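You operate a simulated robot arm through the tools that you are given. There is no shell and no other tool. Be economical: measure what you need, move in short steps, check, and stop when the job is done.

Carry out the task below with a simulated two-armed robot. There is one attempt and no reset: what you move stays moved.

TASK
Drain the grey oil tank into the blue tray and carry it clear.
Fine: stand the tray under the orange tap and back the green vent knob off first; then shut the tap and run the knob down; the tray goes level in both hands to the free top by the tank.
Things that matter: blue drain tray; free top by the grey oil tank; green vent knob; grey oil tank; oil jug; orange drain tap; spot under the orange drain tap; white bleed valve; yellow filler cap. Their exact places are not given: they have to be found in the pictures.

The check looks at the end state, three seconds after you hand in, the way a careful person would. Anything else that was tipped, shoved, dropped, spilled or broken makes it a failure.

THE ROBOT
Two 7-joint arms with two-finger parallel grippers on one trunk, on a base that drives. Base frame: it is fixed to the floor where the robot stands at the start and does not move with it; the origin is under the middle of the robot, x ahead of it, y to its left, z up; the surface under the hand at the start is at about z = 0.86. Units: m, degrees, N and s.
The left shoulder is at the start at [0.07, 0.163, 1.37], the right one opposite. With the tool pointing down near the work surface each hand reaches from about 0.26 to 0.84 m from the robot's upright axis, wherever it stands, measured 20 degrees to its own side. Places, roughly: free top by the grey oil tank [0.5, 0.1, 0.9]; green vent knob [0.7, -0.4, 1.2]; grey oil tank [0.8, -0.4, 1]; orange drain tap [0.6, -0.4, 1.1]; spot under the orange drain tap [0.5, -0.4, 0.9]; white bleed valve [0.7, 0.3, 0.9]. Payload 3.43 kg a hand.
The tool frame of a hand sits at the grasp point between the pads (the TCP): z along the fingers, y along the line on which they close. The tips reach 0.034 m beyond it. Largest opening 0.128 m; finger width 0.024, thickness 0.012; the body of the gripper, 0.048 by 0.13 m, starts 0.096 m behind the TCP.
Orientation is told as [roll, pitch, yaw] about the base's x, y, z axes, in that order, counted from this pose: with the fingers straight down and closing along the base's y, the tool's x points along the base's -x, its y along +y and its z along -z.

THE INTERFACE
- The arms move only by the tool drive_tool. It takes "left_plan", "right_plan" or both (then of equal length, played together; a hand with none holds still); each is a list of rows, each an object of numbers (a shift or turn left out is 0, a gripper value left out holds the last): "dx", "dy", "dz": the shift along the tool's x, y, z in units of 50 mm (1.0 is 50 mm); "rx", "ry", "rz": the turn, a rotation vector about the tool's x, y, z in units of 8 degrees (1.0 is 8 degrees); "claw": the closure in counts, from 0 (fully open) to 255 (shut). In form: [{"dx": .., "dy": .., "dz": .., "rx": .., "ry": .., "rz": .., "claw": ..}, ...]. A call has 1 to 20 rows; each row shifts and turns the commanded pose from where the row before left it, along the tool's axes as they then stand. A call with a number of a shift or a turn outside -1 to 1 is refused whole. A row lasts 0.2 s, in which the tool goes at most 0.05 m and 8.6 degrees; a call with a longer step from one row to the next is refused whole, and so is a gripper value outside its range. Where a pose cannot be reached the arm comes as near as it can. A force on the tool above 50 N (or 10 N above the force at the start of the call, whichever is more), or a blocked arm, ends the call early, and 0.2 s more pass. The fingers move at their own pace (about 0.153 m/s each) and stop on an object; they squeeze with about 42 N. The grip force told is the motor's: it shows also when the fingers shut on nothing. Time passes only in rows, and 0.2 s behind the last, so rows that do not move let the fingers close. The reply holds the time, the measured pose of the TCP, the force on the tool along the base axes, the opening and the grip force, in the units named above and with some noise, with the torque about the TCP (base axes, N m) and any sound that the robot's microphone picked up.
- Cameras (640 x 400 px; columns grow to the right, rows downward): "scene" is now at [0.1241, -0.0131, 1.5946]; the picture's right is [-0.18, -0.98, 0.00], its down [-0.56, 0.10, -0.82] and it looks along [0.81, -0.15, -0.57] (base axes); focal length 214 px, centre (320, 200). "left" rides on the left gripper at [0.076, 0.011, -0.16] in its tool frame; the picture's right is [-0.15, 0.99, 0.00], its down [-0.88, -0.13, -0.46] and it looks along [-0.45, -0.07, 0.89] (tool axes); focal length 234 px, centre (320, 200). "right" rides on the right gripper at [0.076, -0.011, -0.16] in its tool frame; the picture's right is [0.15, 0.99, 0.00], its down [-0.88, 0.13, -0.46] and it looks along [-0.45, 0.07, 0.89] (tool axes); focal length 234 px, centre (320, 200).
- grab_frame(camera): a new picture of that camera. The clock stands still meanwhile.
- move_column(by): slides the trunk up (or, below 0, down) by that many m; the arms and the scene camera ride with it, the base frame stays. It gives what a move gives, with no picture.
- base_move(legs): drives the robot by 1 to 6 legs, each [ahead, left, turn to the left] in m, m and degrees, along the robot's own axes; the way and the turn of a leg run together, so that a leg with both is an arc; at most 1.5 m and 180 degrees a leg. The arms and the cameras ride along, it lands a little off, and it stops where it bumps. It gives what a move gives.
- head_to(pan, tilt): turns the head with the scene camera to pan (to the left, within 86 degrees either way) and tilt (down, from -29 to 69), counted from straight ahead of the robot. It gives what a move gives.
- measure_at(camera, pixels): for up to 12 pixels [column, row] of the newest picture of that camera ("zoom" is the newest enlarged one), the place [x, y, z] in the base frame of the surface seen there, good to about 0.002 m, but the place of the scene camera against the robot may be out by one fixed shift of up to 0.018 m in any direction. The clock stands still meanwhile.
- inspect(camera, box): a new picture of the part [left, top, right, bottom] of that camera's present view, enlarged. The clock stands still meanwhile.
- hand_in(): hands the job in; it is judged then, once.

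Keep the steps short. Do not move on a guess: measure, check each grasp and each placing, and mend mistakes. In all there are 80 turns and 78 pictures (those below and enlarged ones count). Leave the grippers open and the arms clear of the work at the hand-in unless told otherwise, and finish with a single line.

The tools are called as name(argument=value, ...) on one line, values as JSON. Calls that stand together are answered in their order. drive_tool: Moves the arms, as the interface text tells. Its arguments: {"type":"object","properties":{"left_plan":{"type":"array","items":{"type":"object","properties":{"dx":{"type":"number"},"dy":{"type":"number"},"dz":{"type":"number"},"rx":{"type":"number"},"ry":{"type":"number"},"rz":{"type":"number"},"claw":{"type":"number"}}}},"right_plan":{"type":"array","items":{"type":"object","properties":{"dx":{"type":"number"},"dy":{"type":"number"},"dz":{"type":"number"},"rx":{"type":"number"},"ry":{"type":"number"},"rz":{"type":"number"},"claw":{"type":"number"}}}}},"required":[]} The other tools are called the same way: move_column (by) slides the trunk up or down; base_move (legs) drives the base; head_to (pan, tilt) turns the head that bears the scene camera; grab_frame (camera) takes a picture; measure_at (camera, pixels) gives the place of the surface under pixels of a picture; inspect (camera, box) takes an enlarged picture of a part of a camera's view; hand_in () hands the job in.

At the start:

```text
clock: 0.0
left_ee_pos: [0.5209, 0.0351, 1.5077]
left_orientation: [-0.1, 0.0, 0.1]
left_force: [-1.1, 0.5, 0.6]
left_torque: [-0.02, 0.0, 0.02]
left_grip_width: 0.1282
left_gripper_force: 0.1
right_ee_pos: [0.4095, -0.3213, 1.4876]
right_orientation: [0.1, -0.1, 0.0]
right_force: [-0.2, 0.4, -0.6]
right_torque: [0.0, 0.02, 0.03]
right_grip_width: 0.1279
right_gripper_force: 0.0
trunk travel left (down, up): [-0.85, 0.09]
robot x, y, heading: [0.0019, 0.0007, 0.3]
head pan, tilt: [-10.5, 34.5]
```

scene: 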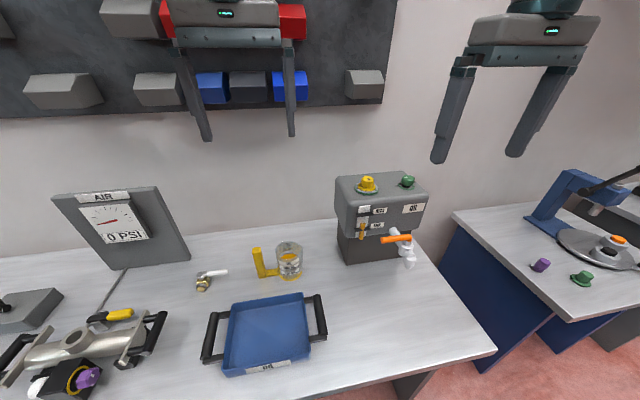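
right: 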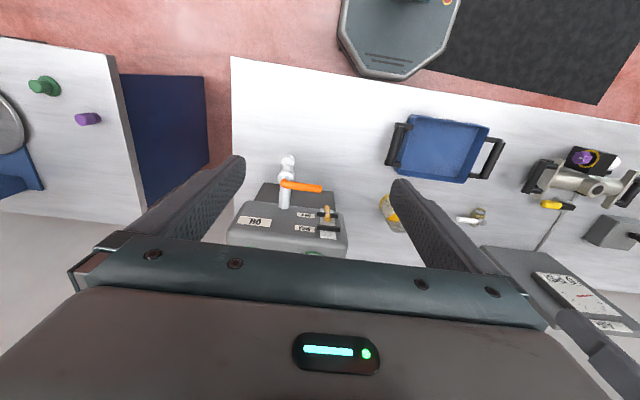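
left: 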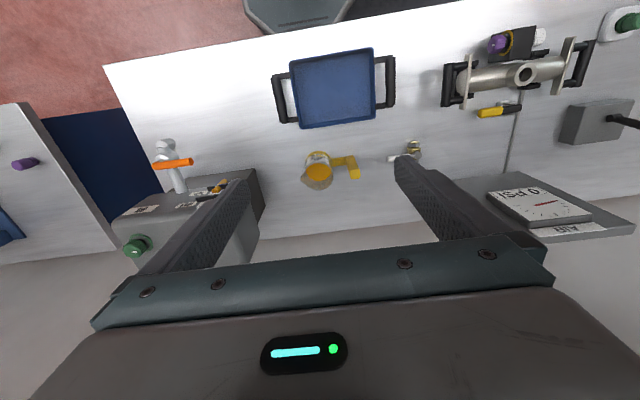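

I see the tank at about (380,215), the orange tap handle at (397,238), the green knob at (407,181), the yellow cap at (367,185) and the tray at (268,333). I'll enlarge the tank and tray first.

inspect(camera="scene", box=[320, 160, 448, 280])

measure_at(camera="scene", pixels=[[407, 181], [367, 183], [395, 238], [408, 263], [213, 335], [318, 315], [268, 335], [230, 310], [303, 295], [309, 358], [224, 372], [289, 265]])

inspect(camera="scene", box=[190, 230, 350, 380])

```text
3.33 times, centred on (384, 220) of scene
```

zoom: 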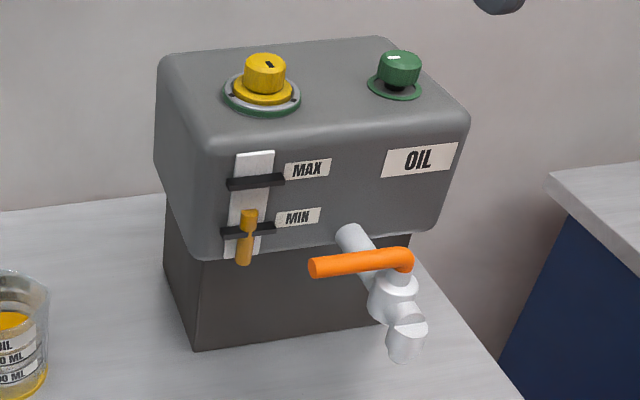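

```text
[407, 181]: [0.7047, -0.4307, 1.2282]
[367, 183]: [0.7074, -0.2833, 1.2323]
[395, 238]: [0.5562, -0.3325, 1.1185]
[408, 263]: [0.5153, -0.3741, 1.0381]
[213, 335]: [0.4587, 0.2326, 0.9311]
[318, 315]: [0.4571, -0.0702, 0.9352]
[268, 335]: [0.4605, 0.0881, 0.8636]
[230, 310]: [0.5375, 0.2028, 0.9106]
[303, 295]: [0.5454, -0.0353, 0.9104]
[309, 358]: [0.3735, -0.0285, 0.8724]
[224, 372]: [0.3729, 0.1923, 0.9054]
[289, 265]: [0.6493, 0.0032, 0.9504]
```

```text
2.67 times, centred on (270, 305) of scene
```

zoom: 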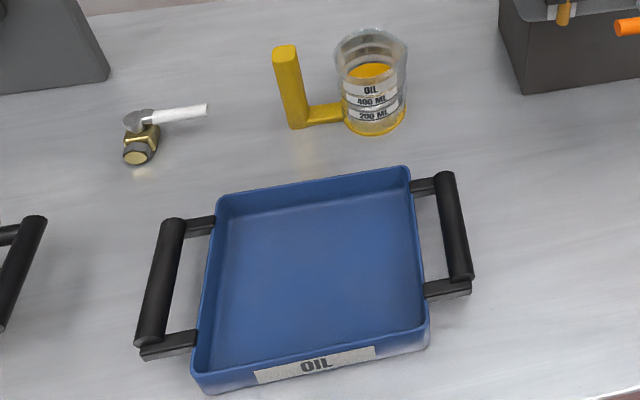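

Now I'll check the scene camera's shift by measuring the same points from the wrist cameras (tap, tray handles, knob).

measure_at(camera="right", pixels=[[287, 160], [302, 186], [318, 189], [287, 183], [398, 147], [492, 158], [405, 117], [484, 127], [312, 252]])

measure_at(camera="left", pixels=[[283, 100], [390, 82], [138, 240], [168, 163], [287, 75], [376, 50], [300, 125], [376, 112]])

inspect(camera="right", box=[220, 140, 380, 260])

inspect(camera="left", box=[250, 30, 410, 150])

```text
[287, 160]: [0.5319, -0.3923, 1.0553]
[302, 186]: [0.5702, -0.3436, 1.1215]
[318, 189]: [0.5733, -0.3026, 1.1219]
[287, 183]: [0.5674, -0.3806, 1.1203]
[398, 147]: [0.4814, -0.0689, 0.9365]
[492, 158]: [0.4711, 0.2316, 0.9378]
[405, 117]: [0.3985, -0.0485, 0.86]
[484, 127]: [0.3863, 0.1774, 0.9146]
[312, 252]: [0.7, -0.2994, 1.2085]
```

```text
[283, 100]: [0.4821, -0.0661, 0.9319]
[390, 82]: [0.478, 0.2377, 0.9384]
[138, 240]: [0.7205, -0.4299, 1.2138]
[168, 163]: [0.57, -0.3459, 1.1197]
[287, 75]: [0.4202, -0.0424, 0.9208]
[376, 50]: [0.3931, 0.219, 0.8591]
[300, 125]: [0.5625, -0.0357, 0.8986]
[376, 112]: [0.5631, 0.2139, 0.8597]
```

```text
3.33 times, centred on (300, 200) of right
```

zoom: 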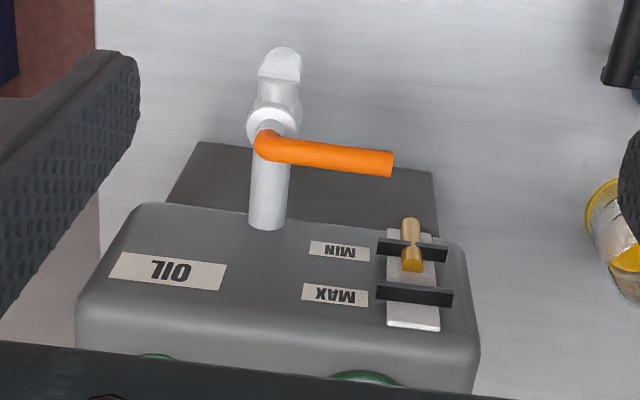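

```text
3.33 times, centred on (330, 90) of left
```

zoom: 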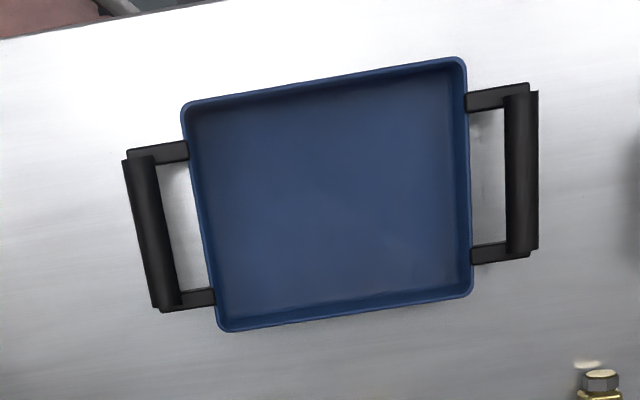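

Scene camera is off by about +0.014 in x. I'll now measure the tray handles in the enlarged left picture, and the tank's foot in the scene.

measure_at(camera="zoom", pixels=[[141, 170], [170, 295], [521, 105], [521, 245], [190, 110], [225, 325], [460, 65], [468, 290], [183, 230], [490, 180], [330, 200], [155, 235]])

measure_at(camera="scene", pixels=[[345, 263], [375, 260], [355, 225], [410, 225], [412, 264], [370, 239], [385, 240], [409, 240], [404, 251], [352, 250], [400, 257], [340, 190]])

```text
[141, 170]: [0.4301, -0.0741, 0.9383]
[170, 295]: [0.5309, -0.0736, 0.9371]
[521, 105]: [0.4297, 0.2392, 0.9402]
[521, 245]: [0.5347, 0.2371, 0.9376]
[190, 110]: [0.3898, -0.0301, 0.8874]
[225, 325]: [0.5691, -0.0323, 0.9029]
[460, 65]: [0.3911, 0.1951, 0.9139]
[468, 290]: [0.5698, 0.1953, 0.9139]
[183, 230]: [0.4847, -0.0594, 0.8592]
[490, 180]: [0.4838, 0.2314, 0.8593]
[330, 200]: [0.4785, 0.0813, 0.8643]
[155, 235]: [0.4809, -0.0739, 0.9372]
```

```text
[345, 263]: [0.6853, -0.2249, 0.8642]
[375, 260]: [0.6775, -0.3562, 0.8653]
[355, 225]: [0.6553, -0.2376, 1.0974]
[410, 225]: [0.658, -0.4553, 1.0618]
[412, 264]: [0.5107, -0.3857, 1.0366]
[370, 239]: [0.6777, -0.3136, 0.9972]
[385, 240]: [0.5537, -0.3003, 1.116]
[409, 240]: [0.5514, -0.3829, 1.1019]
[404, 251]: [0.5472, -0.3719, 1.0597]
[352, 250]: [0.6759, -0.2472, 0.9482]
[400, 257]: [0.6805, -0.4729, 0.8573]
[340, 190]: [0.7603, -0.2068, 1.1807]
```

The tray is square to the base: centre (0.480, 0.082), handle bars at y −0.074 and 0.238 with tops at z 0.938. The spout is near (0.525, −0.385). I'll drive the base 0.15 m to the right so that both tray spots are in reach of both hands.

base_move(legs=[[0, -0.15, 0]])

grab_frame(camera="right")

inspect(camera="right", box=[240, 130, 340, 220])

```text
clock: 1.4
left_ee_pos: [0.5213, -0.1075, 1.5077]
left_orientation: [-0.2, 0.0, 0.0]
left_force: [0.0, 0.0, -0.9]
left_torque: [-0.03, 0.0, 0.0]
left_grip_width: 0.128
left_gripper_force: 0.0
right_ee_pos: [0.4074, -0.4633, 1.4897]
right_orientation: [0.0, 0.0, -0.1]
right_force: [-0.5, 1.0, -0.6]
right_torque: [-0.04, 0.03, 0.02]
right_grip_width: 0.1282
right_gripper_force: 0.0
trunk travel left (down, up): [-0.85, 0.09]
robot x, y, heading: [-0.0004, -0.1439, -0.3]
head pan, tilt: [-10.5, 34.5]
```

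```text
70 pictures are left
```

right: 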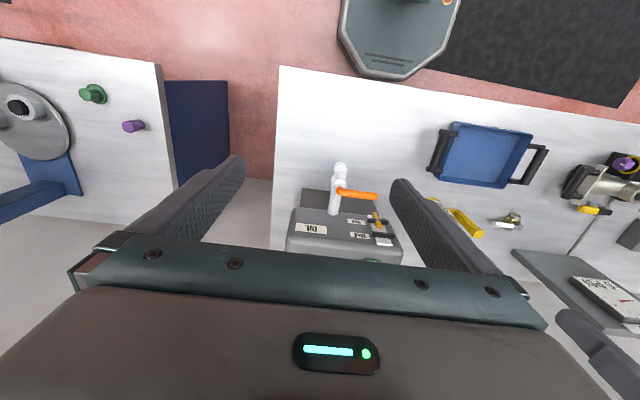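

```text
4.44 times, centred on (290, 175) of right
```

zoom: 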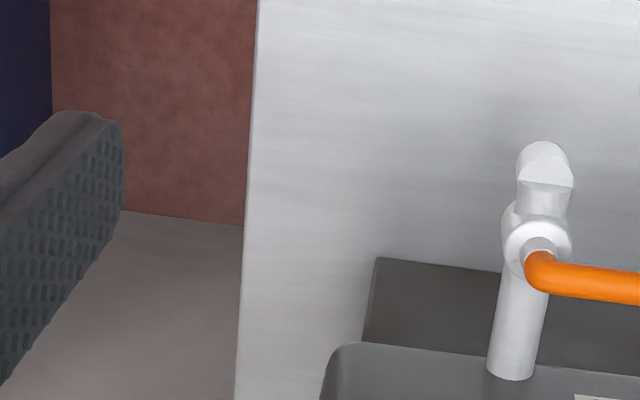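

Measuring the spout, tap and table edge in this zoom.

measure_at(camera="zoom", pixels=[[255, 60], [248, 150], [240, 300], [543, 150], [545, 185], [540, 240], [545, 270], [515, 340], [600, 285], [520, 160], [570, 165]])

measure_at(camera="right", pixels=[[375, 196], [340, 165], [340, 171], [280, 75], [435, 95], [375, 219]])

```text
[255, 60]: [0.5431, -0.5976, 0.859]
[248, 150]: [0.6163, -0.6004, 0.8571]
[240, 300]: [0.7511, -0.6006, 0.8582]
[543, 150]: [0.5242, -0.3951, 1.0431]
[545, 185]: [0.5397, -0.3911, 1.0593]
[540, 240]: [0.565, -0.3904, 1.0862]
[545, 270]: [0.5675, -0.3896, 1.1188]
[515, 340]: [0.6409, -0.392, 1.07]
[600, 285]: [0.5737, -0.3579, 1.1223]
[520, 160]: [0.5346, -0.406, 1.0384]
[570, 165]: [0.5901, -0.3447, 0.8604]
```

```text
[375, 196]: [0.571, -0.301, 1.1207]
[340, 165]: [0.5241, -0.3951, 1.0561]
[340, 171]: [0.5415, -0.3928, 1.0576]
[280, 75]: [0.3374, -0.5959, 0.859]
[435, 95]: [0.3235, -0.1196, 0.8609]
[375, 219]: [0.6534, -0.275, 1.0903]
```

Spout outlet is about (0.522, −0.393). The lever pivots near (0.567, −0.39) with its tip at (0.572, −0.30), and the table's right edge is at y −0.60. I'll bring both hands above the handles at z≈1.10 with the claws partly closed.

drive_tool(left_plan=[{"dx": 0.09, "dy": 0.77, "claw": 170}, {"dx": 0.09, "dy": 0.77}, {"dx": 0.09, "dy": 0.77}, {"dx": 0.09, "dy": 0.77}, {"dx": 0.09, "dy": 0.77}, {"dx": 0.09, "dy": 0.77}, {"dx": 0.09, "dy": 0.77}, {"dx": 0.09, "dy": 0.77}, {"dx": 0.09, "dy": 0.77}, {"dz": 0.9}, {"dz": 0.9}, {"dz": 0.9}, {"dz": 0.9}, {"dz": 0.9}, {"dz": 0.9}, {"dz": 0.9}, {"dz": 0.9}, {"dz": 0.9}], right_plan=[{"dx": -0.16, "dy": 0.865, "claw": 170}, {"dx": -0.16, "dy": 0.865}, {"dx": -0.16, "dy": 0.865}, {"dx": -0.16, "dy": 0.865}, {"dx": -0.16, "dy": 0.865}, {"dx": -0.16, "dy": 0.865}, {"dx": -0.16, "dy": 0.865}, {"dx": -0.16, "dy": 0.865}, {"dx": -0.16, "dy": 0.865}, {"dz": 0.86}, {"dz": 0.86}, {"dz": 0.86}, {"dz": 0.86}, {"dz": 0.86}, {"dz": 0.86}, {"dz": 0.86}, {"dz": 0.86}, {"dz": 0.86}])

grab_frame(camera="left")

grab_frame(camera="right")

```text
clock: 5.2
left_ee_pos: [0.4771, 0.2353, 1.1007]
left_orientation: [-0.1, -0.1, 0.0]
left_force: [0.4, -0.6, -0.5]
left_torque: [-0.01, 0.0, -0.02]
left_grip_width: 0.0424
left_gripper_force: 0.0
right_ee_pos: [0.4393, -0.2986, 1.106]
right_orientation: [0.0, -0.1, 0.0]
right_force: [-0.3, 0.3, 0.2]
right_torque: [-0.03, -0.02, 0.02]
right_grip_width: 0.0425
right_gripper_force: 0.1
right hand out of reach, approached as far as the arm can: row 5, 6, 7, 8, 9, 18
trunk travel left (down, up): [-0.85, 0.09]
robot x, y, heading: [0.0029, -0.1412, -0.1]
head pan, tilt: [-10.5, 34.5]
```

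```text
68 pictures are left
```

left: 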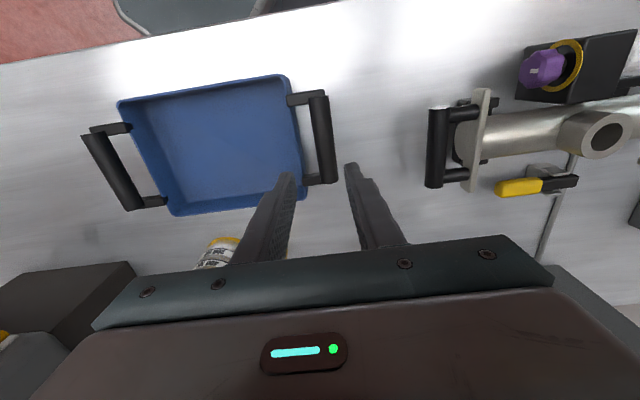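

```text
67 pictures are left
```

right: 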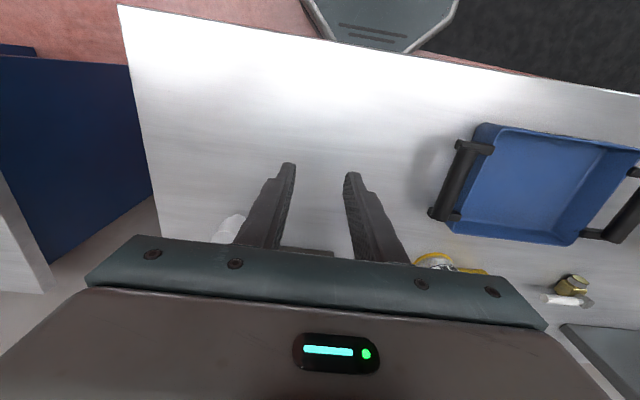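

The left hand is in place. The right arm stopped at y −0.30, short of the handle, perhaps because it was too high and close in. I'll try moving it left again at this lower height and read where it goes.

drive_tool(right_plan=[{"dx": -0.2, "dy": 0.8}, {"dx": -0.2, "dy": 0.8}, {"dx": -0.2, "dy": 0.8}, {"dx": -0.2, "dy": 0.8}])

```text
clock: 6.2
left_ee_pos: [0.4759, 0.2348, 1.1021]
left_orientation: [-0.2, 0.0, 0.0]
left_force: [0.3, 0.4, 0.0]
left_torque: [0.01, 0.03, -0.01]
left_grip_width: 0.0429
left_gripper_force: 0.1
right_ee_pos: [0.4626, -0.2783, 1.1568]
right_orientation: [0.1, 0.1, -0.1]
right_force: [0.2, -1.2, 0.5]
right_torque: [-0.02, -0.01, 0.01]
right_grip_width: 0.0426
right_gripper_force: 0.0
right hand out of reach, approached as far as the arm can: row 1, 2, 3, 4
trunk travel left (down, up): [-0.85, 0.09]
robot x, y, heading: [0.0026, -0.1436, -0.1]
head pan, tilt: [-10.5, 34.5]
```

The right hand can't reach further inward from here, so the robot should be centred on the tray and drive while carrying it. I'll pull the left hand in by 0.226 m and then shift the base left by 0.226 m, which puts both hands about over the handles.

drive_tool(left_plan=[{"dy": -0.75}, {"dy": -0.75}, {"dy": -0.75}, {"dy": -0.75}, {"dy": -0.75}, {"dy": -0.75}])

base_move(legs=[[0, 0.226, 0]])

```text
clock: 7.5
left_ee_pos: [0.4794, 0.0068, 1.1035]
left_orientation: [0.0, 0.0, 0.0]
left_force: [-0.9, -0.1, 0.5]
left_torque: [0.0, 0.01, -0.04]
left_grip_width: 0.0426
left_gripper_force: 0.1
right_ee_pos: [0.4623, -0.2788, 1.1566]
right_orientation: [0.2, 0.0, -0.1]
right_force: [0.4, 0.4, -0.8]
right_torque: [0.04, -0.01, -0.01]
right_grip_width: 0.0426
right_gripper_force: 0.1
trunk travel left (down, up): [-0.85, 0.09]
robot x, y, heading: [-0.0011, -0.1465, 0.1]
head pan, tilt: [-10.5, 34.5]
```

```text
clock: 9.3
left_ee_pos: [0.4775, 0.24, 1.1042]
left_orientation: [-0.1, 0.0, 0.3]
left_force: [-0.1, 0.1, 0.5]
left_torque: [-0.02, -0.04, -0.01]
left_grip_width: 0.0425
left_gripper_force: 0.0
right_ee_pos: [0.4625, -0.0462, 1.1565]
right_orientation: [0.2, 0.0, 0.3]
right_force: [0.0, 0.1, 0.5]
right_torque: [0.0, 0.02, 0.03]
right_grip_width: 0.0427
right_gripper_force: 0.0
trunk travel left (down, up): [-0.85, 0.09]
robot x, y, heading: [-0.0006, 0.0877, 0.1]
head pan, tilt: [-10.5, 34.5]
```

The hands are nearly above the handles. I'll correct the right hand and lower both to z≈1.0, with tips just above the bars, then look.

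drive_tool(left_plan=[{"dz": 0.52}, {"dz": 0.52}, {"dz": 0.52}, {"dz": 0.52}, {}], right_plan=[{"dy": -0.56, "dx": -0.35}, {"dz": 0.78}, {"dz": 0.78}, {"dz": 0.78}, {"dz": 0.78}])

grab_frame(camera="left")

grab_frame(camera="right")

```text
clock: 10.5
left_ee_pos: [0.4779, 0.241, 0.9984]
left_orientation: [-0.1, 0.0, 0.3]
left_force: [0.2, -0.2, 0.0]
left_torque: [0.0, 0.04, 0.01]
left_grip_width: 0.0426
left_gripper_force: 0.0
right_ee_pos: [0.4721, -0.1182, 1.0352]
right_orientation: [0.3, 0.1, 0.3]
right_force: [0.4, 0.8, -0.9]
right_torque: [0.01, 0.02, 0.0]
right_grip_width: 0.0426
right_gripper_force: 0.0
right hand out of reach, approached as far as the arm can: row 3, 4, 5
trunk travel left (down, up): [-0.85, 0.09]
robot x, y, heading: [0.0007, 0.0876, 0.2]
head pan, tilt: [-10.5, 34.5]
```

```text
66 pictures are left
```

left: 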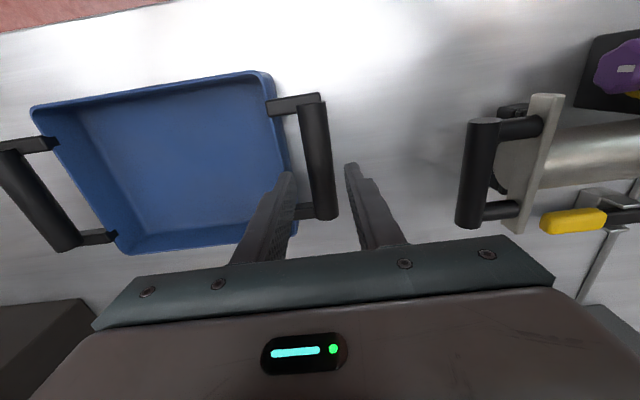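

```text
65 pictures are left
```

right: 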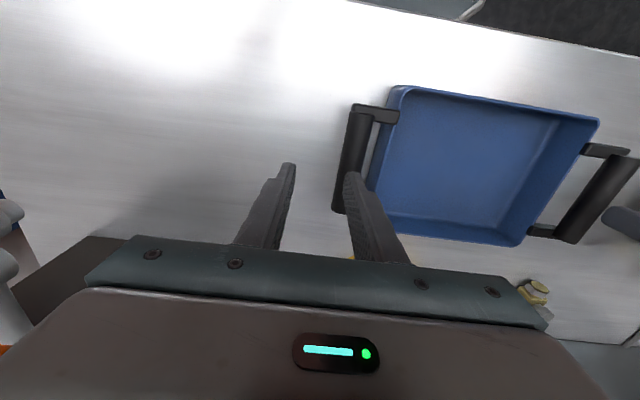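

The left hand is aligned; the right arm seems caught at a joint limit and sits at y −0.118. I'll try another route for it: up, forward, in, back.

drive_tool(right_plan=[{"dz": -0.9}, {"dz": -0.9}, {"dz": -0.9}, {"dz": -0.9}, {"dx": -0.9}, {"dx": -0.9}, {"dx": -0.5}, {"dy": 0.8}, {"dx": 0.9}, {"dx": 0.9}, {"dx": 0.5}])

```text
clock: 12.9
left_ee_pos: [0.4775, 0.2417, 0.9994]
left_orientation: [-0.1, 0.0, 0.3]
left_force: [-0.3, -0.3, -0.3]
left_torque: [-0.01, 0.01, 0.0]
left_grip_width: 0.0426
left_gripper_force: 0.0
right_ee_pos: [0.4706, -0.0777, 1.2174]
right_orientation: [0.1, 0.1, 0.1]
right_force: [0.5, 0.4, 0.3]
right_torque: [0.0, 0.04, 0.0]
right_grip_width: 0.0427
right_gripper_force: 0.1
trunk travel left (down, up): [-0.85, 0.09]
robot x, y, heading: [-0.0026, 0.0829, 0.4]
head pan, tilt: [-10.5, 34.5]
```

That route was clear. Now lowering the right hand to z≈1.0.

drive_tool(right_plan=[{"dz": 0.72, "dx": -0.18}, {"dz": 0.9}, {"dz": 0.9}, {"dz": 0.9}, {"dz": 0.9}])

grab_frame(camera="right")

```text
clock: 14.1
left_ee_pos: [0.4775, 0.2412, 1.0004]
left_orientation: [0.0, -0.1, 0.3]
left_force: [-0.1, -0.7, 0.6]
left_torque: [0.02, -0.01, -0.02]
left_grip_width: 0.0428
left_gripper_force: 0.1
right_ee_pos: [0.471, -0.1177, 1.0347]
right_orientation: [0.3, -0.1, 0.3]
right_force: [-0.1, -0.4, -0.3]
right_torque: [-0.02, 0.01, -0.06]
right_grip_width: 0.0425
right_gripper_force: 0.1
right hand out of reach, approached as far as the arm can: row 4, 5
trunk travel left (down, up): [-0.85, 0.09]
robot x, y, heading: [-0.0036, 0.0877, 0.0]
head pan, tilt: [-10.5, 34.5]
```

```text
64 pictures are left
```

right: 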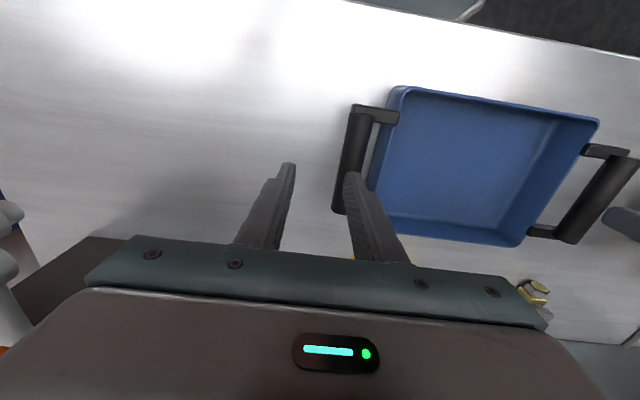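

The right arm can reach that side position only when it is higher relative to the trunk (it was fine down to z≈1.09). So I'll raise both hands 0.2 m and then lower the trunk 0.2 m.

drive_tool(left_plan=[{"dz": -0.84}, {"dz": -0.84}, {"dz": -0.84}, {"dz": -0.84}, {"dz": -0.84}], right_plan=[{"dz": -0.84}, {"dz": -0.84}, {"dz": -0.84}, {"dz": -0.84}, {"dy": 0.84, "dx": -0.18}])

move_column(by=-0.2)

grab_frame(camera="scene")

```text
clock: 15.3
left_ee_pos: [0.4812, 0.2466, 1.2119]
left_orientation: [-0.1, 0.2, 0.3]
left_force: [-0.7, 1.2, 0.4]
left_torque: [0.01, 0.02, 0.01]
left_grip_width: 0.0426
left_gripper_force: 0.1
right_ee_pos: [0.4784, -0.0773, 1.2053]
right_orientation: [0.1, 0.1, 0.2]
right_force: [-0.3, 0.4, 0.0]
right_torque: [-0.01, 0.06, 0.0]
right_grip_width: 0.0426
right_gripper_force: 0.0
trunk travel left (down, up): [-0.85, 0.09]
robot x, y, heading: [0.0011, 0.0891, 0.2]
head pan, tilt: [-10.5, 34.5]
```

```text
clock: 17.5
left_ee_pos: [0.478, 0.2453, 1.0124]
left_orientation: [-0.1, -0.1, 0.3]
left_force: [0.4, 0.3, 0.2]
left_torque: [0.0, 0.0, -0.06]
left_grip_width: 0.0426
left_gripper_force: 0.0
right_ee_pos: [0.4761, -0.0783, 1.0047]
right_orientation: [0.1, 0.0, 0.2]
right_force: [-0.1, 1.0, -0.2]
right_torque: [-0.01, -0.02, 0.03]
right_grip_width: 0.0426
right_gripper_force: 0.1
trunk travel left (down, up): [-0.65, 0.29]
robot x, y, heading: [0.002, 0.0831, 0.2]
head pan, tilt: [-10.5, 34.5]
```

```text
63 pictures are left
```

scene: 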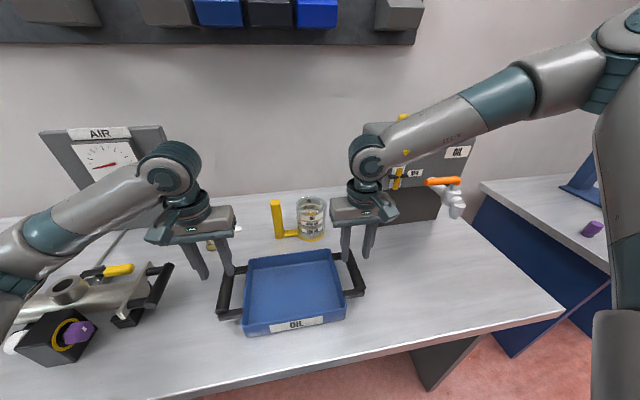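

Both hands now hang near the handles. Checking with both wrist cameras before going down.

grab_frame(camera="left")

grab_frame(camera="right")

measure_at(camera="left", pixels=[[308, 115], [320, 200], [313, 150], [270, 150]])

measure_at(camera="right", pixels=[[325, 115], [313, 195], [320, 150], [355, 150]])

```text
62 pictures are left
```

left: 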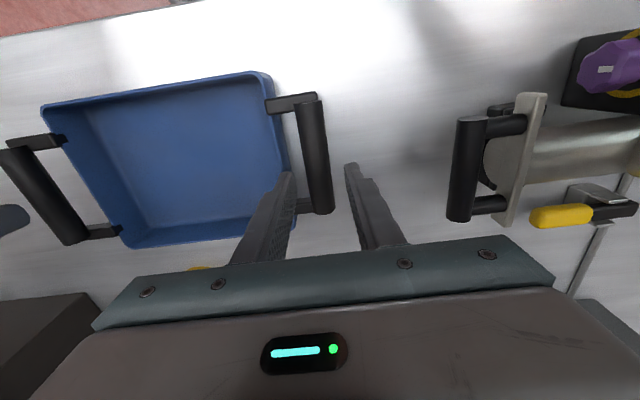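

```text
61 pictures are left
```

right: 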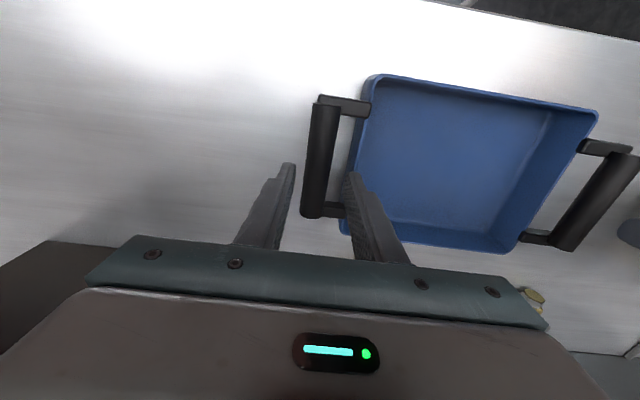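

```text
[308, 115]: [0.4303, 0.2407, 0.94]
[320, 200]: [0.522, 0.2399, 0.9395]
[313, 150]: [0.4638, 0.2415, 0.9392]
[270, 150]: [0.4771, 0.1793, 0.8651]
```

```text
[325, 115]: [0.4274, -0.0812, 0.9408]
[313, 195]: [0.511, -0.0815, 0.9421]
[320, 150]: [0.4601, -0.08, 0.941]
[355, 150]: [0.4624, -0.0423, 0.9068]
```

The bars lie midway between the fingers in both views. Lowering to z≈0.927 around the bars, then closing.

drive_tool(left_plan=[{"dz": 0.57, "dy": -0.05}, {"dz": 0.57, "dy": -0.03}, {"dz": 0.57}, {}], right_plan=[{"dz": 0.52}, {"dz": 0.52}, {"dz": 0.52}, {}])

grab_frame(camera="left")

grab_frame(camera="right")

```text
clock: 18.5
left_ee_pos: [0.4781, 0.2416, 0.9263]
left_orientation: [-0.1, -0.2, 0.4]
left_force: [-0.1, -0.2, -0.6]
left_torque: [-0.04, -0.01, -0.01]
left_grip_width: 0.0427
left_gripper_force: 0.1
right_ee_pos: [0.476, -0.0771, 0.9289]
right_orientation: [0.2, 0.0, 0.2]
right_force: [0.4, 0.2, -0.2]
right_torque: [0.0, -0.01, -0.02]
right_grip_width: 0.0425
right_gripper_force: 0.1
trunk travel left (down, up): [-0.65, 0.29]
robot x, y, heading: [-0.0016, 0.0866, 0.5]
head pan, tilt: [-10.5, 34.5]
```

```text
60 pictures are left
```

left: 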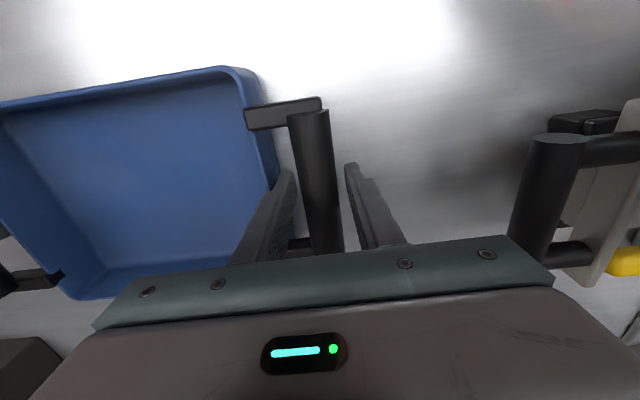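

```text
59 pictures are left
```

right: 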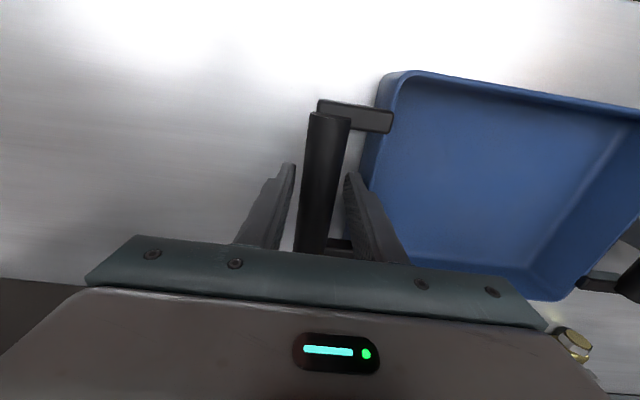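

Both bars are between the fingers, with no contact. Closing both claws.

drive_tool(left_plan=[{"claw": 255}, {}, {}], right_plan=[{"claw": 255}, {}, {}])

```text
clock: 19.3
left_ee_pos: [0.478, 0.242, 0.9272]
left_orientation: [0.0, 0.1, 0.3]
left_force: [-1.9, 10.6, 0.2]
left_torque: [0.03, -0.31, -0.43]
left_grip_width: 0.0276
left_gripper_force: 42.1
right_ee_pos: [0.4764, -0.0788, 0.9291]
right_orientation: [0.1, -0.1, 0.2]
right_force: [-1.0, -13.0, 1.7]
right_torque: [-0.08, -0.05, -0.18]
right_grip_width: 0.0275
right_gripper_force: 41.4
trunk travel left (down, up): [-0.65, 0.29]
robot x, y, heading: [0.0002, 0.0855, 0.4]
head pan, tilt: [-10.5, 34.5]
```

Both bars are gripped (0.0275 m, 42 N). Lifting level by 0.03 m.

drive_tool(left_plan=[{"dz": -0.2}, {"dz": -0.2}, {"dz": -0.2}, {}], right_plan=[{"dz": -0.2}, {"dz": -0.2}, {"dz": -0.2}, {}])

grab_frame(camera="scene")

```text
clock: 20.3
left_ee_pos: [0.4796, 0.2426, 0.9556]
left_orientation: [0.1, 0.0, 0.3]
left_force: [-4.3, 24.5, -3.0]
left_torque: [-0.11, 0.29, -0.9]
left_grip_width: 0.0277
left_gripper_force: 42.2
right_ee_pos: [0.4757, -0.0779, 0.959]
right_orientation: [0.0, 0.1, 0.2]
right_force: [4.7, -24.9, -4.0]
right_torque: [-0.2, -0.31, -0.61]
right_grip_width: 0.0275
right_gripper_force: 42.1
trunk travel left (down, up): [-0.65, 0.29]
robot x, y, heading: [0.0032, 0.0893, 0.1]
head pan, tilt: [-10.5, 34.5]
```

```text
58 pictures are left
```

scene: 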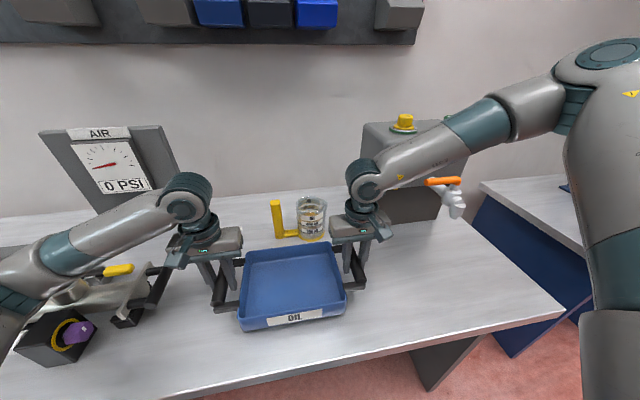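

The tray is up and level, but the hands are squeezing each other by about 24 N. I'll ease them apart by 3 mm each, then drive back 0.12 m (to pass clear of the tap) and right 0.47 m.

drive_tool(left_plan=[{"dy": 0.06}, {}], right_plan=[{"dy": -0.06, "dz": 0.05}, {}])

base_move(legs=[[-0.12, 0, 0], [0, -0.47, 0]])

grab_frame(camera="scene")

```text
clock: 20.9
left_ee_pos: [0.4797, 0.2428, 0.9563]
left_orientation: [-0.4, -0.1, 0.3]
left_force: [-2.4, -16.0, -5.0]
left_torque: [0.1, -0.23, -0.06]
left_grip_width: 0.0278
left_gripper_force: 42.0
right_ee_pos: [0.4768, -0.0771, 0.9564]
right_orientation: [0.5, 0.0, 0.3]
right_force: [2.8, 16.3, -3.1]
right_torque: [0.23, 0.24, -0.63]
right_grip_width: 0.0276
right_gripper_force: 42.0
trunk travel left (down, up): [-0.65, 0.29]
robot x, y, heading: [-0.0031, 0.0908, 0.2]
head pan, tilt: [-10.5, 34.5]
```

```text
clock: 24.5
left_ee_pos: [0.3657, -0.2215, 0.9568]
left_orientation: [-0.5, -0.1, 1.0]
left_force: [-2.7, -43.3, -3.6]
left_torque: [0.04, 0.0, -0.44]
left_grip_width: 0.0275
left_gripper_force: 41.9
right_ee_pos: [0.3674, -0.5408, 0.9556]
right_orientation: [0.6, -0.2, 1.0]
right_force: [3.1, 43.3, -3.8]
right_torque: [0.06, -0.02, -0.47]
right_grip_width: 0.0279
right_gripper_force: 41.2
trunk travel left (down, up): [-0.65, 0.29]
robot x, y, heading: [-0.1113, -0.3831, 1.2]
head pan, tilt: [-10.5, 34.5]
```

```text
57 pictures are left
```

scene: 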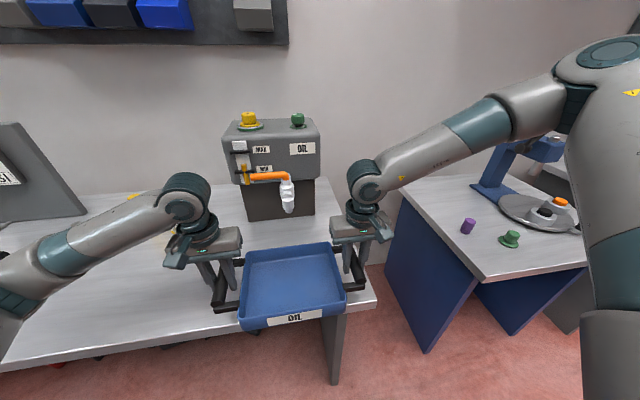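

Clear of the tap, tray held. The hands now pull apart by 43 N, so I'll ease them inward 3 mm each. Then drive 0.135 m forward with a −1.2° turn to bring the tray centre to about (0.505, −0.39).

drive_tool(left_plan=[{"dy": -0.03}, {"dy": -0.03}, {}], right_plan=[{"dy": 0.03}, {"dy": 0.03}, {}])

base_move(legs=[[0.0, 0, -1.2], [0.135, 0, 0]])

grab_frame(camera="scene")

```text
clock: 25.3
left_ee_pos: [0.367, -0.2206, 0.9572]
left_orientation: [-0.1, -0.1, 1.0]
left_force: [-2.4, 45.1, -3.7]
left_torque: [-0.26, 0.17, -0.54]
left_grip_width: 0.0273
left_gripper_force: 42.3
right_ee_pos: [0.3679, -0.54, 0.9545]
right_orientation: [0.2, 0.0, 0.8]
right_force: [2.7, -43.7, -4.7]
right_torque: [0.19, -0.14, -0.31]
right_grip_width: 0.0276
right_gripper_force: 41.9
trunk travel left (down, up): [-0.65, 0.29]
robot x, y, heading: [-0.1112, -0.382, 1.0]
head pan, tilt: [-10.5, 34.5]
```

```text
clock: 27.0
left_ee_pos: [0.5088, -0.2329, 0.9554]
left_orientation: [0.1, 0.1, -0.2]
left_force: [-1.9, 48.0, -4.1]
left_torque: [0.05, 0.11, -0.55]
left_grip_width: 0.0275
left_gripper_force: 42.4
right_ee_pos: [0.502, -0.5521, 0.9566]
right_orientation: [0.0, 0.1, -0.3]
right_force: [1.6, -47.6, -3.8]
right_torque: [-0.03, -0.12, -0.38]
right_grip_width: 0.0275
right_gripper_force: 42.6
trunk travel left (down, up): [-0.65, 0.29]
robot x, y, heading: [0.029, -0.385, -0.2]
head pan, tilt: [-10.5, 34.5]
```

```text
56 pictures are left
```

scene: 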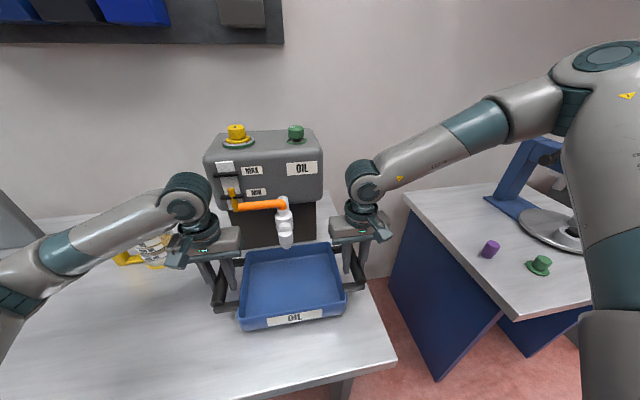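

Tray centre is now at about (0.506, −0.392), under the spout. I'll ease the squeeze by 1.5 mm each and lower it 0.028 m to the table.

drive_tool(left_plan=[{"dy": 0.03}, {"dz": 0.19}, {"dz": 0.19}, {"dz": 0.17}, {}], right_plan=[{"dy": -0.03}, {"dz": 0.19}, {"dz": 0.19}, {"dz": 0.17}, {}])

```text
clock: 28.2
left_ee_pos: [0.5068, -0.2323, 0.9279]
left_orientation: [-0.2, 0.0, -0.2]
left_force: [-1.3, -29.8, -2.6]
left_torque: [0.0, 0.29, -0.32]
left_grip_width: 0.0273
left_gripper_force: 42.3
right_ee_pos: [0.5016, -0.552, 0.9296]
right_orientation: [0.2, 0.1, -0.2]
right_force: [1.8, 30.0, -4.5]
right_torque: [-0.22, -0.27, -0.05]
right_grip_width: 0.0276
right_gripper_force: 42.2
trunk travel left (down, up): [-0.65, 0.29]
robot x, y, heading: [0.0236, -0.3858, -0.2]
head pan, tilt: [-10.5, 34.5]
```

Nearly down: the weight is still on the hands. Lowering 1 mm at a time and easing the pull.

drive_tool(left_plan=[{"dy": -0.011, "dz": 0.02}, {"dz": 0.02}, {"dz": 0.01}, {}], right_plan=[{"dy": 0.011, "dz": 0.02}, {"dz": 0.02}, {"dz": 0.01}, {}])

```text
clock: 29.2
left_ee_pos: [0.5064, -0.2316, 0.9273]
left_orientation: [-0.3, -0.1, -0.1]
left_force: [-2.5, -32.8, -1.0]
left_torque: [-0.09, 0.73, -0.4]
left_grip_width: 0.0275
left_gripper_force: 41.7
right_ee_pos: [0.5007, -0.5526, 0.9286]
right_orientation: [0.4, -0.2, -0.4]
right_force: [4.2, 29.6, 23.6]
right_torque: [0.09, 0.85, -0.35]
right_grip_width: 0.0275
right_gripper_force: 41.6
trunk travel left (down, up): [-0.65, 0.29]
robot x, y, heading: [0.0229, -0.384, -0.3]
head pan, tilt: [-10.5, 34.5]
```

The right side rests on the table and the left is at zero load. Opening both claws partly (to 0.043 m) to let go.

drive_tool(left_plan=[{"dz": 0.01}, {"claw": 170}, {}, {}], right_plan=[{}, {"claw": 170}, {}, {}])

grab_frame(camera="left")

grab_frame(camera="right")

```text
clock: 30.2
left_ee_pos: [0.5075, -0.2299, 0.9271]
left_orientation: [-0.1, 0.0, -0.2]
left_force: [-0.7, -0.7, 0.4]
left_torque: [-0.01, 0.0, -0.02]
left_grip_width: 0.0428
left_gripper_force: 0.1
right_ee_pos: [0.5026, -0.5553, 0.9269]
right_orientation: [0.0, 0.1, -0.4]
right_force: [-0.4, 0.3, 0.1]
right_torque: [-0.02, 0.02, 0.01]
right_grip_width: 0.0425
right_gripper_force: 0.0
trunk travel left (down, up): [-0.65, 0.29]
robot x, y, heading: [0.0312, -0.3829, -0.2]
head pan, tilt: [-10.5, 34.5]
```

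```text
55 pictures are left
```

left: 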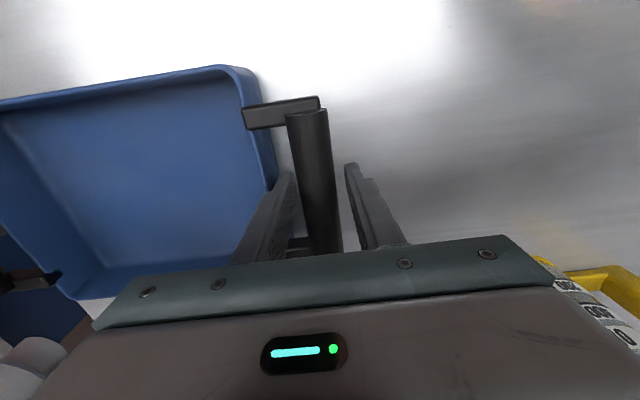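

```text
54 pictures are left
```

right: 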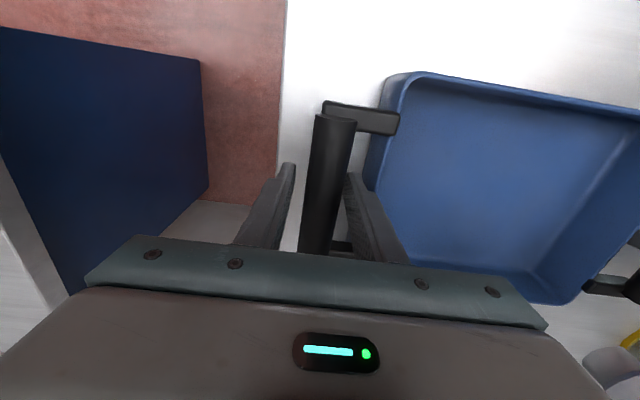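

The tray stands free under the spout. I'll raise both hands straight up, raise the trunk 0.2 m and shift the base left 0.17 m, so the right hand can work the knob and tap.

drive_tool(left_plan=[{"dz": -0.9}, {"dz": -0.9}, {"dz": -0.9}, {"dz": -0.9}, {"dz": -0.9}], right_plan=[{"dz": -0.9}, {"dz": -0.9}, {"dz": -0.9}, {"dz": -0.9}, {"dz": -0.9}])

move_column(by=0.2)

base_move(legs=[[0, 0.17, 0]])

grab_frame(camera="scene")

grab_frame(camera="right")

```text
clock: 31.4
left_ee_pos: [0.5087, -0.2328, 1.1532]
left_orientation: [-0.1, -0.1, -0.2]
left_force: [-1.0, 0.3, -0.2]
left_torque: [0.02, -0.04, 0.03]
left_grip_width: 0.0425
left_gripper_force: 0.1
right_ee_pos: [0.4988, -0.5547, 1.1515]
right_orientation: [0.0, 0.0, -0.3]
right_force: [-0.5, 0.3, -0.2]
right_torque: [0.01, 0.02, -0.02]
right_grip_width: 0.0427
right_gripper_force: 0.1
trunk travel left (down, up): [-0.65, 0.29]
robot x, y, heading: [0.0245, -0.3845, -0.2]
head pan, tilt: [-10.5, 34.5]
```

```text
clock: 33.5
left_ee_pos: [0.5112, -0.2319, 1.3536]
left_orientation: [0.0, 0.0, -0.2]
left_force: [0.1, 0.8, -0.3]
left_torque: [0.0, -0.01, -0.02]
left_grip_width: 0.0426
left_gripper_force: 0.0
right_ee_pos: [0.5019, -0.5541, 1.3499]
right_orientation: [0.0, 0.1, -0.3]
right_force: [0.2, -0.1, 0.7]
right_torque: [0.02, -0.01, -0.01]
right_grip_width: 0.0428
right_gripper_force: 0.1
trunk travel left (down, up): [-0.85, 0.09]
robot x, y, heading: [0.0281, -0.3816, -0.4]
head pan, tilt: [-10.5, 34.5]
```

```text
clock: 35.0
left_ee_pos: [0.5126, -0.068, 1.3542]
left_orientation: [0.2, 0.0, -0.4]
left_force: [0.1, 0.3, -0.5]
left_torque: [0.01, -0.02, -0.02]
left_grip_width: 0.0428
left_gripper_force: 0.1
right_ee_pos: [0.5017, -0.3884, 1.3497]
right_orientation: [0.2, 0.2, -0.6]
right_force: [0.1, -0.2, 0.4]
right_torque: [0.0, 0.0, -0.02]
right_grip_width: 0.0426
right_gripper_force: 0.1
trunk travel left (down, up): [-0.85, 0.09]
robot x, y, heading: [0.0277, -0.2069, -0.5]
head pan, tilt: [-10.5, 34.5]
```

```text
53 pictures are left
```

scene: 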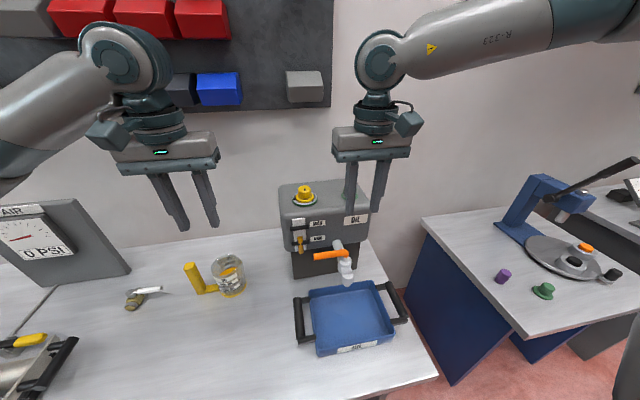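

```text
52 pictures are left
```

right: 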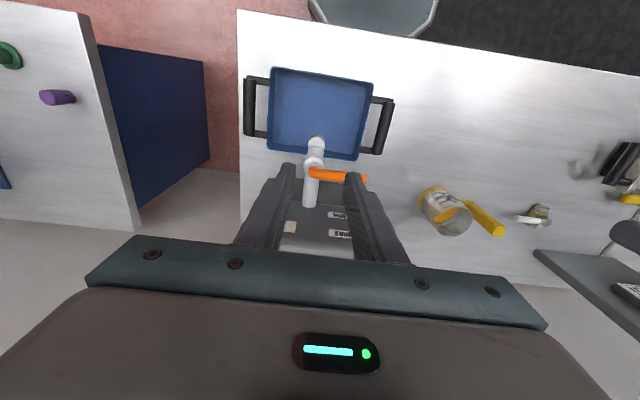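

The tray sits under the spout. The fingers hide the knob in the scene view, so I'll move the right hand aside by 0.1 m, open it, and look at the tank top.

drive_tool(right_plan=[{"dy": -0.8, "claw": 0}, {"dy": -0.8}, {"dy": -0.8}])

inspect(camera="scene", box=[270, 165, 398, 245])

```text
clock: 35.8
left_ee_pos: [0.5118, -0.0647, 1.3525]
left_orientation: [0.1, -0.1, -0.4]
left_force: [-0.8, 0.4, -0.9]
left_torque: [0.02, 0.01, -0.04]
left_grip_width: 0.0427
left_gripper_force: 0.0
right_ee_pos: [0.5001, -0.5053, 1.3512]
right_orientation: [0.0, 0.1, -0.6]
right_force: [-0.9, 0.5, 0.8]
right_torque: [0.02, 0.0, 0.0]
right_grip_width: 0.128
right_gripper_force: 0.1
trunk travel left (down, up): [-0.85, 0.09]
robot x, y, heading: [0.0281, -0.211, -0.4]
head pan, tilt: [-10.5, 34.5]
```

```text
5.00 times, centred on (334, 205) of scene
```

zoom: 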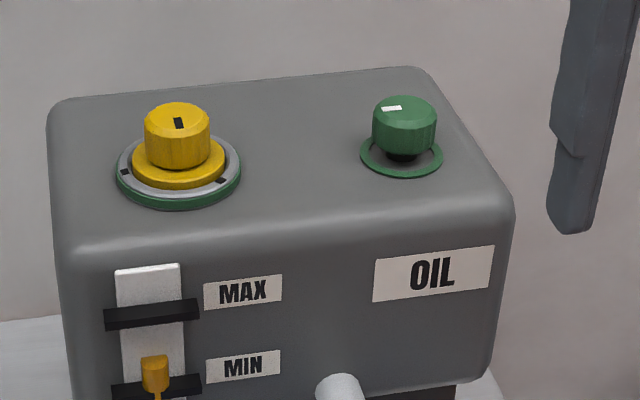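

measure_at(camera="zoom", pixels=[[405, 106], [405, 125], [378, 125], [432, 125], [405, 98], [402, 152], [365, 155], [438, 155], [402, 175], [390, 108], [300, 150]])

measure_at(camera="scene", pixels=[[330, 255], [345, 280]])

```text
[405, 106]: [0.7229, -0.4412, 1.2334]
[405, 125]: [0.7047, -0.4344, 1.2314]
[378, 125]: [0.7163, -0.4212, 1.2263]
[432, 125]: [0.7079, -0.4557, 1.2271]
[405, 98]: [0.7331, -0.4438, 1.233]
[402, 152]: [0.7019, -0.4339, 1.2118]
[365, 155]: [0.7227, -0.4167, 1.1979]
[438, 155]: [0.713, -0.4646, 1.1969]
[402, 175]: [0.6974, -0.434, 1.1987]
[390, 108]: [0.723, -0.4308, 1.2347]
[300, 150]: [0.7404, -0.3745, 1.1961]
```

```text
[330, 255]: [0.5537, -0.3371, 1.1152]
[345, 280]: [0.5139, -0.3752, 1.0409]
```

Knob centre is at about (0.735, −0.445), top z≈1.236, diameter ≈0.036. I'll bring the right hand over it at z≈1.34 and look from its wrist camera.

drive_tool(right_plan=[{"dx": -0.78, "dy": 0.2}, {"dx": -0.78, "dy": 0.2}, {"dx": -0.78, "dy": 0.2}, {"dx": -0.78, "dy": 0.2}, {"dx": -0.78, "dy": 0.2}, {"dx": -0.78, "dy": 0.2}])

grab_frame(camera="right")

```text
clock: 37.2
left_ee_pos: [0.5125, -0.0642, 1.3541]
left_orientation: [0.1, -0.1, -0.5]
left_force: [0.2, -0.1, -0.4]
left_torque: [-0.02, -0.03, -0.01]
left_grip_width: 0.0428
left_gripper_force: 0.1
right_ee_pos: [0.7082, -0.4675, 1.3441]
right_orientation: [0.0, -0.2, -0.6]
right_force: [0.0, 0.0, -0.3]
right_torque: [-0.01, -0.01, -0.02]
right_grip_width: 0.1282
right_gripper_force: 0.0
right hand out of reach, approached as far as the arm can: row 6
trunk travel left (down, up): [-0.85, 0.09]
robot x, y, heading: [0.0297, -0.21, -0.5]
head pan, tilt: [-10.5, 34.5]
```

```text
50 pictures are left
```

right: 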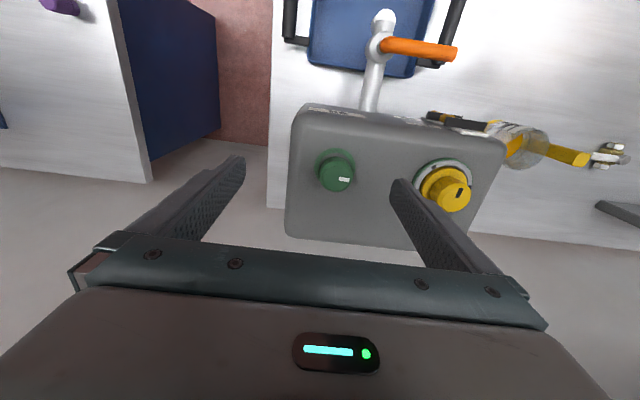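

The knob is at (338,172). Measuring it and the cap and tap from here.

inspect(camera="right", box=[280, 130, 400, 205])

measure_at(camera="right", pixels=[[338, 176], [338, 166], [345, 180], [326, 178], [352, 178], [338, 188], [340, 160], [445, 195], [435, 50], [383, 44], [385, 18]])

```text
5.33 times, centred on (340, 168) of right
```

zoom: 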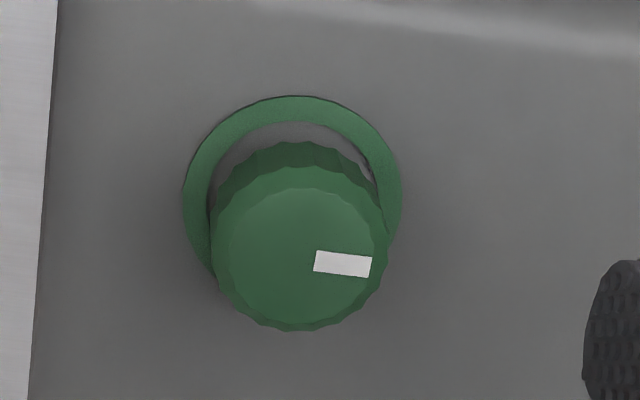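

```text
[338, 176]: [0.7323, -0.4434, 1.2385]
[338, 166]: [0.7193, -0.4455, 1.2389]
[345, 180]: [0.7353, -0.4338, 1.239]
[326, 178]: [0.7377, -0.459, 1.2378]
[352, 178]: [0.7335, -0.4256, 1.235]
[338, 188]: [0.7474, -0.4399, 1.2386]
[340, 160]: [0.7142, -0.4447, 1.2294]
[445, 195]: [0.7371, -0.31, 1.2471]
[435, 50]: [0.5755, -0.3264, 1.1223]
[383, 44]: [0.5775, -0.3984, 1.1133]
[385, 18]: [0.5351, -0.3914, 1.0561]
```

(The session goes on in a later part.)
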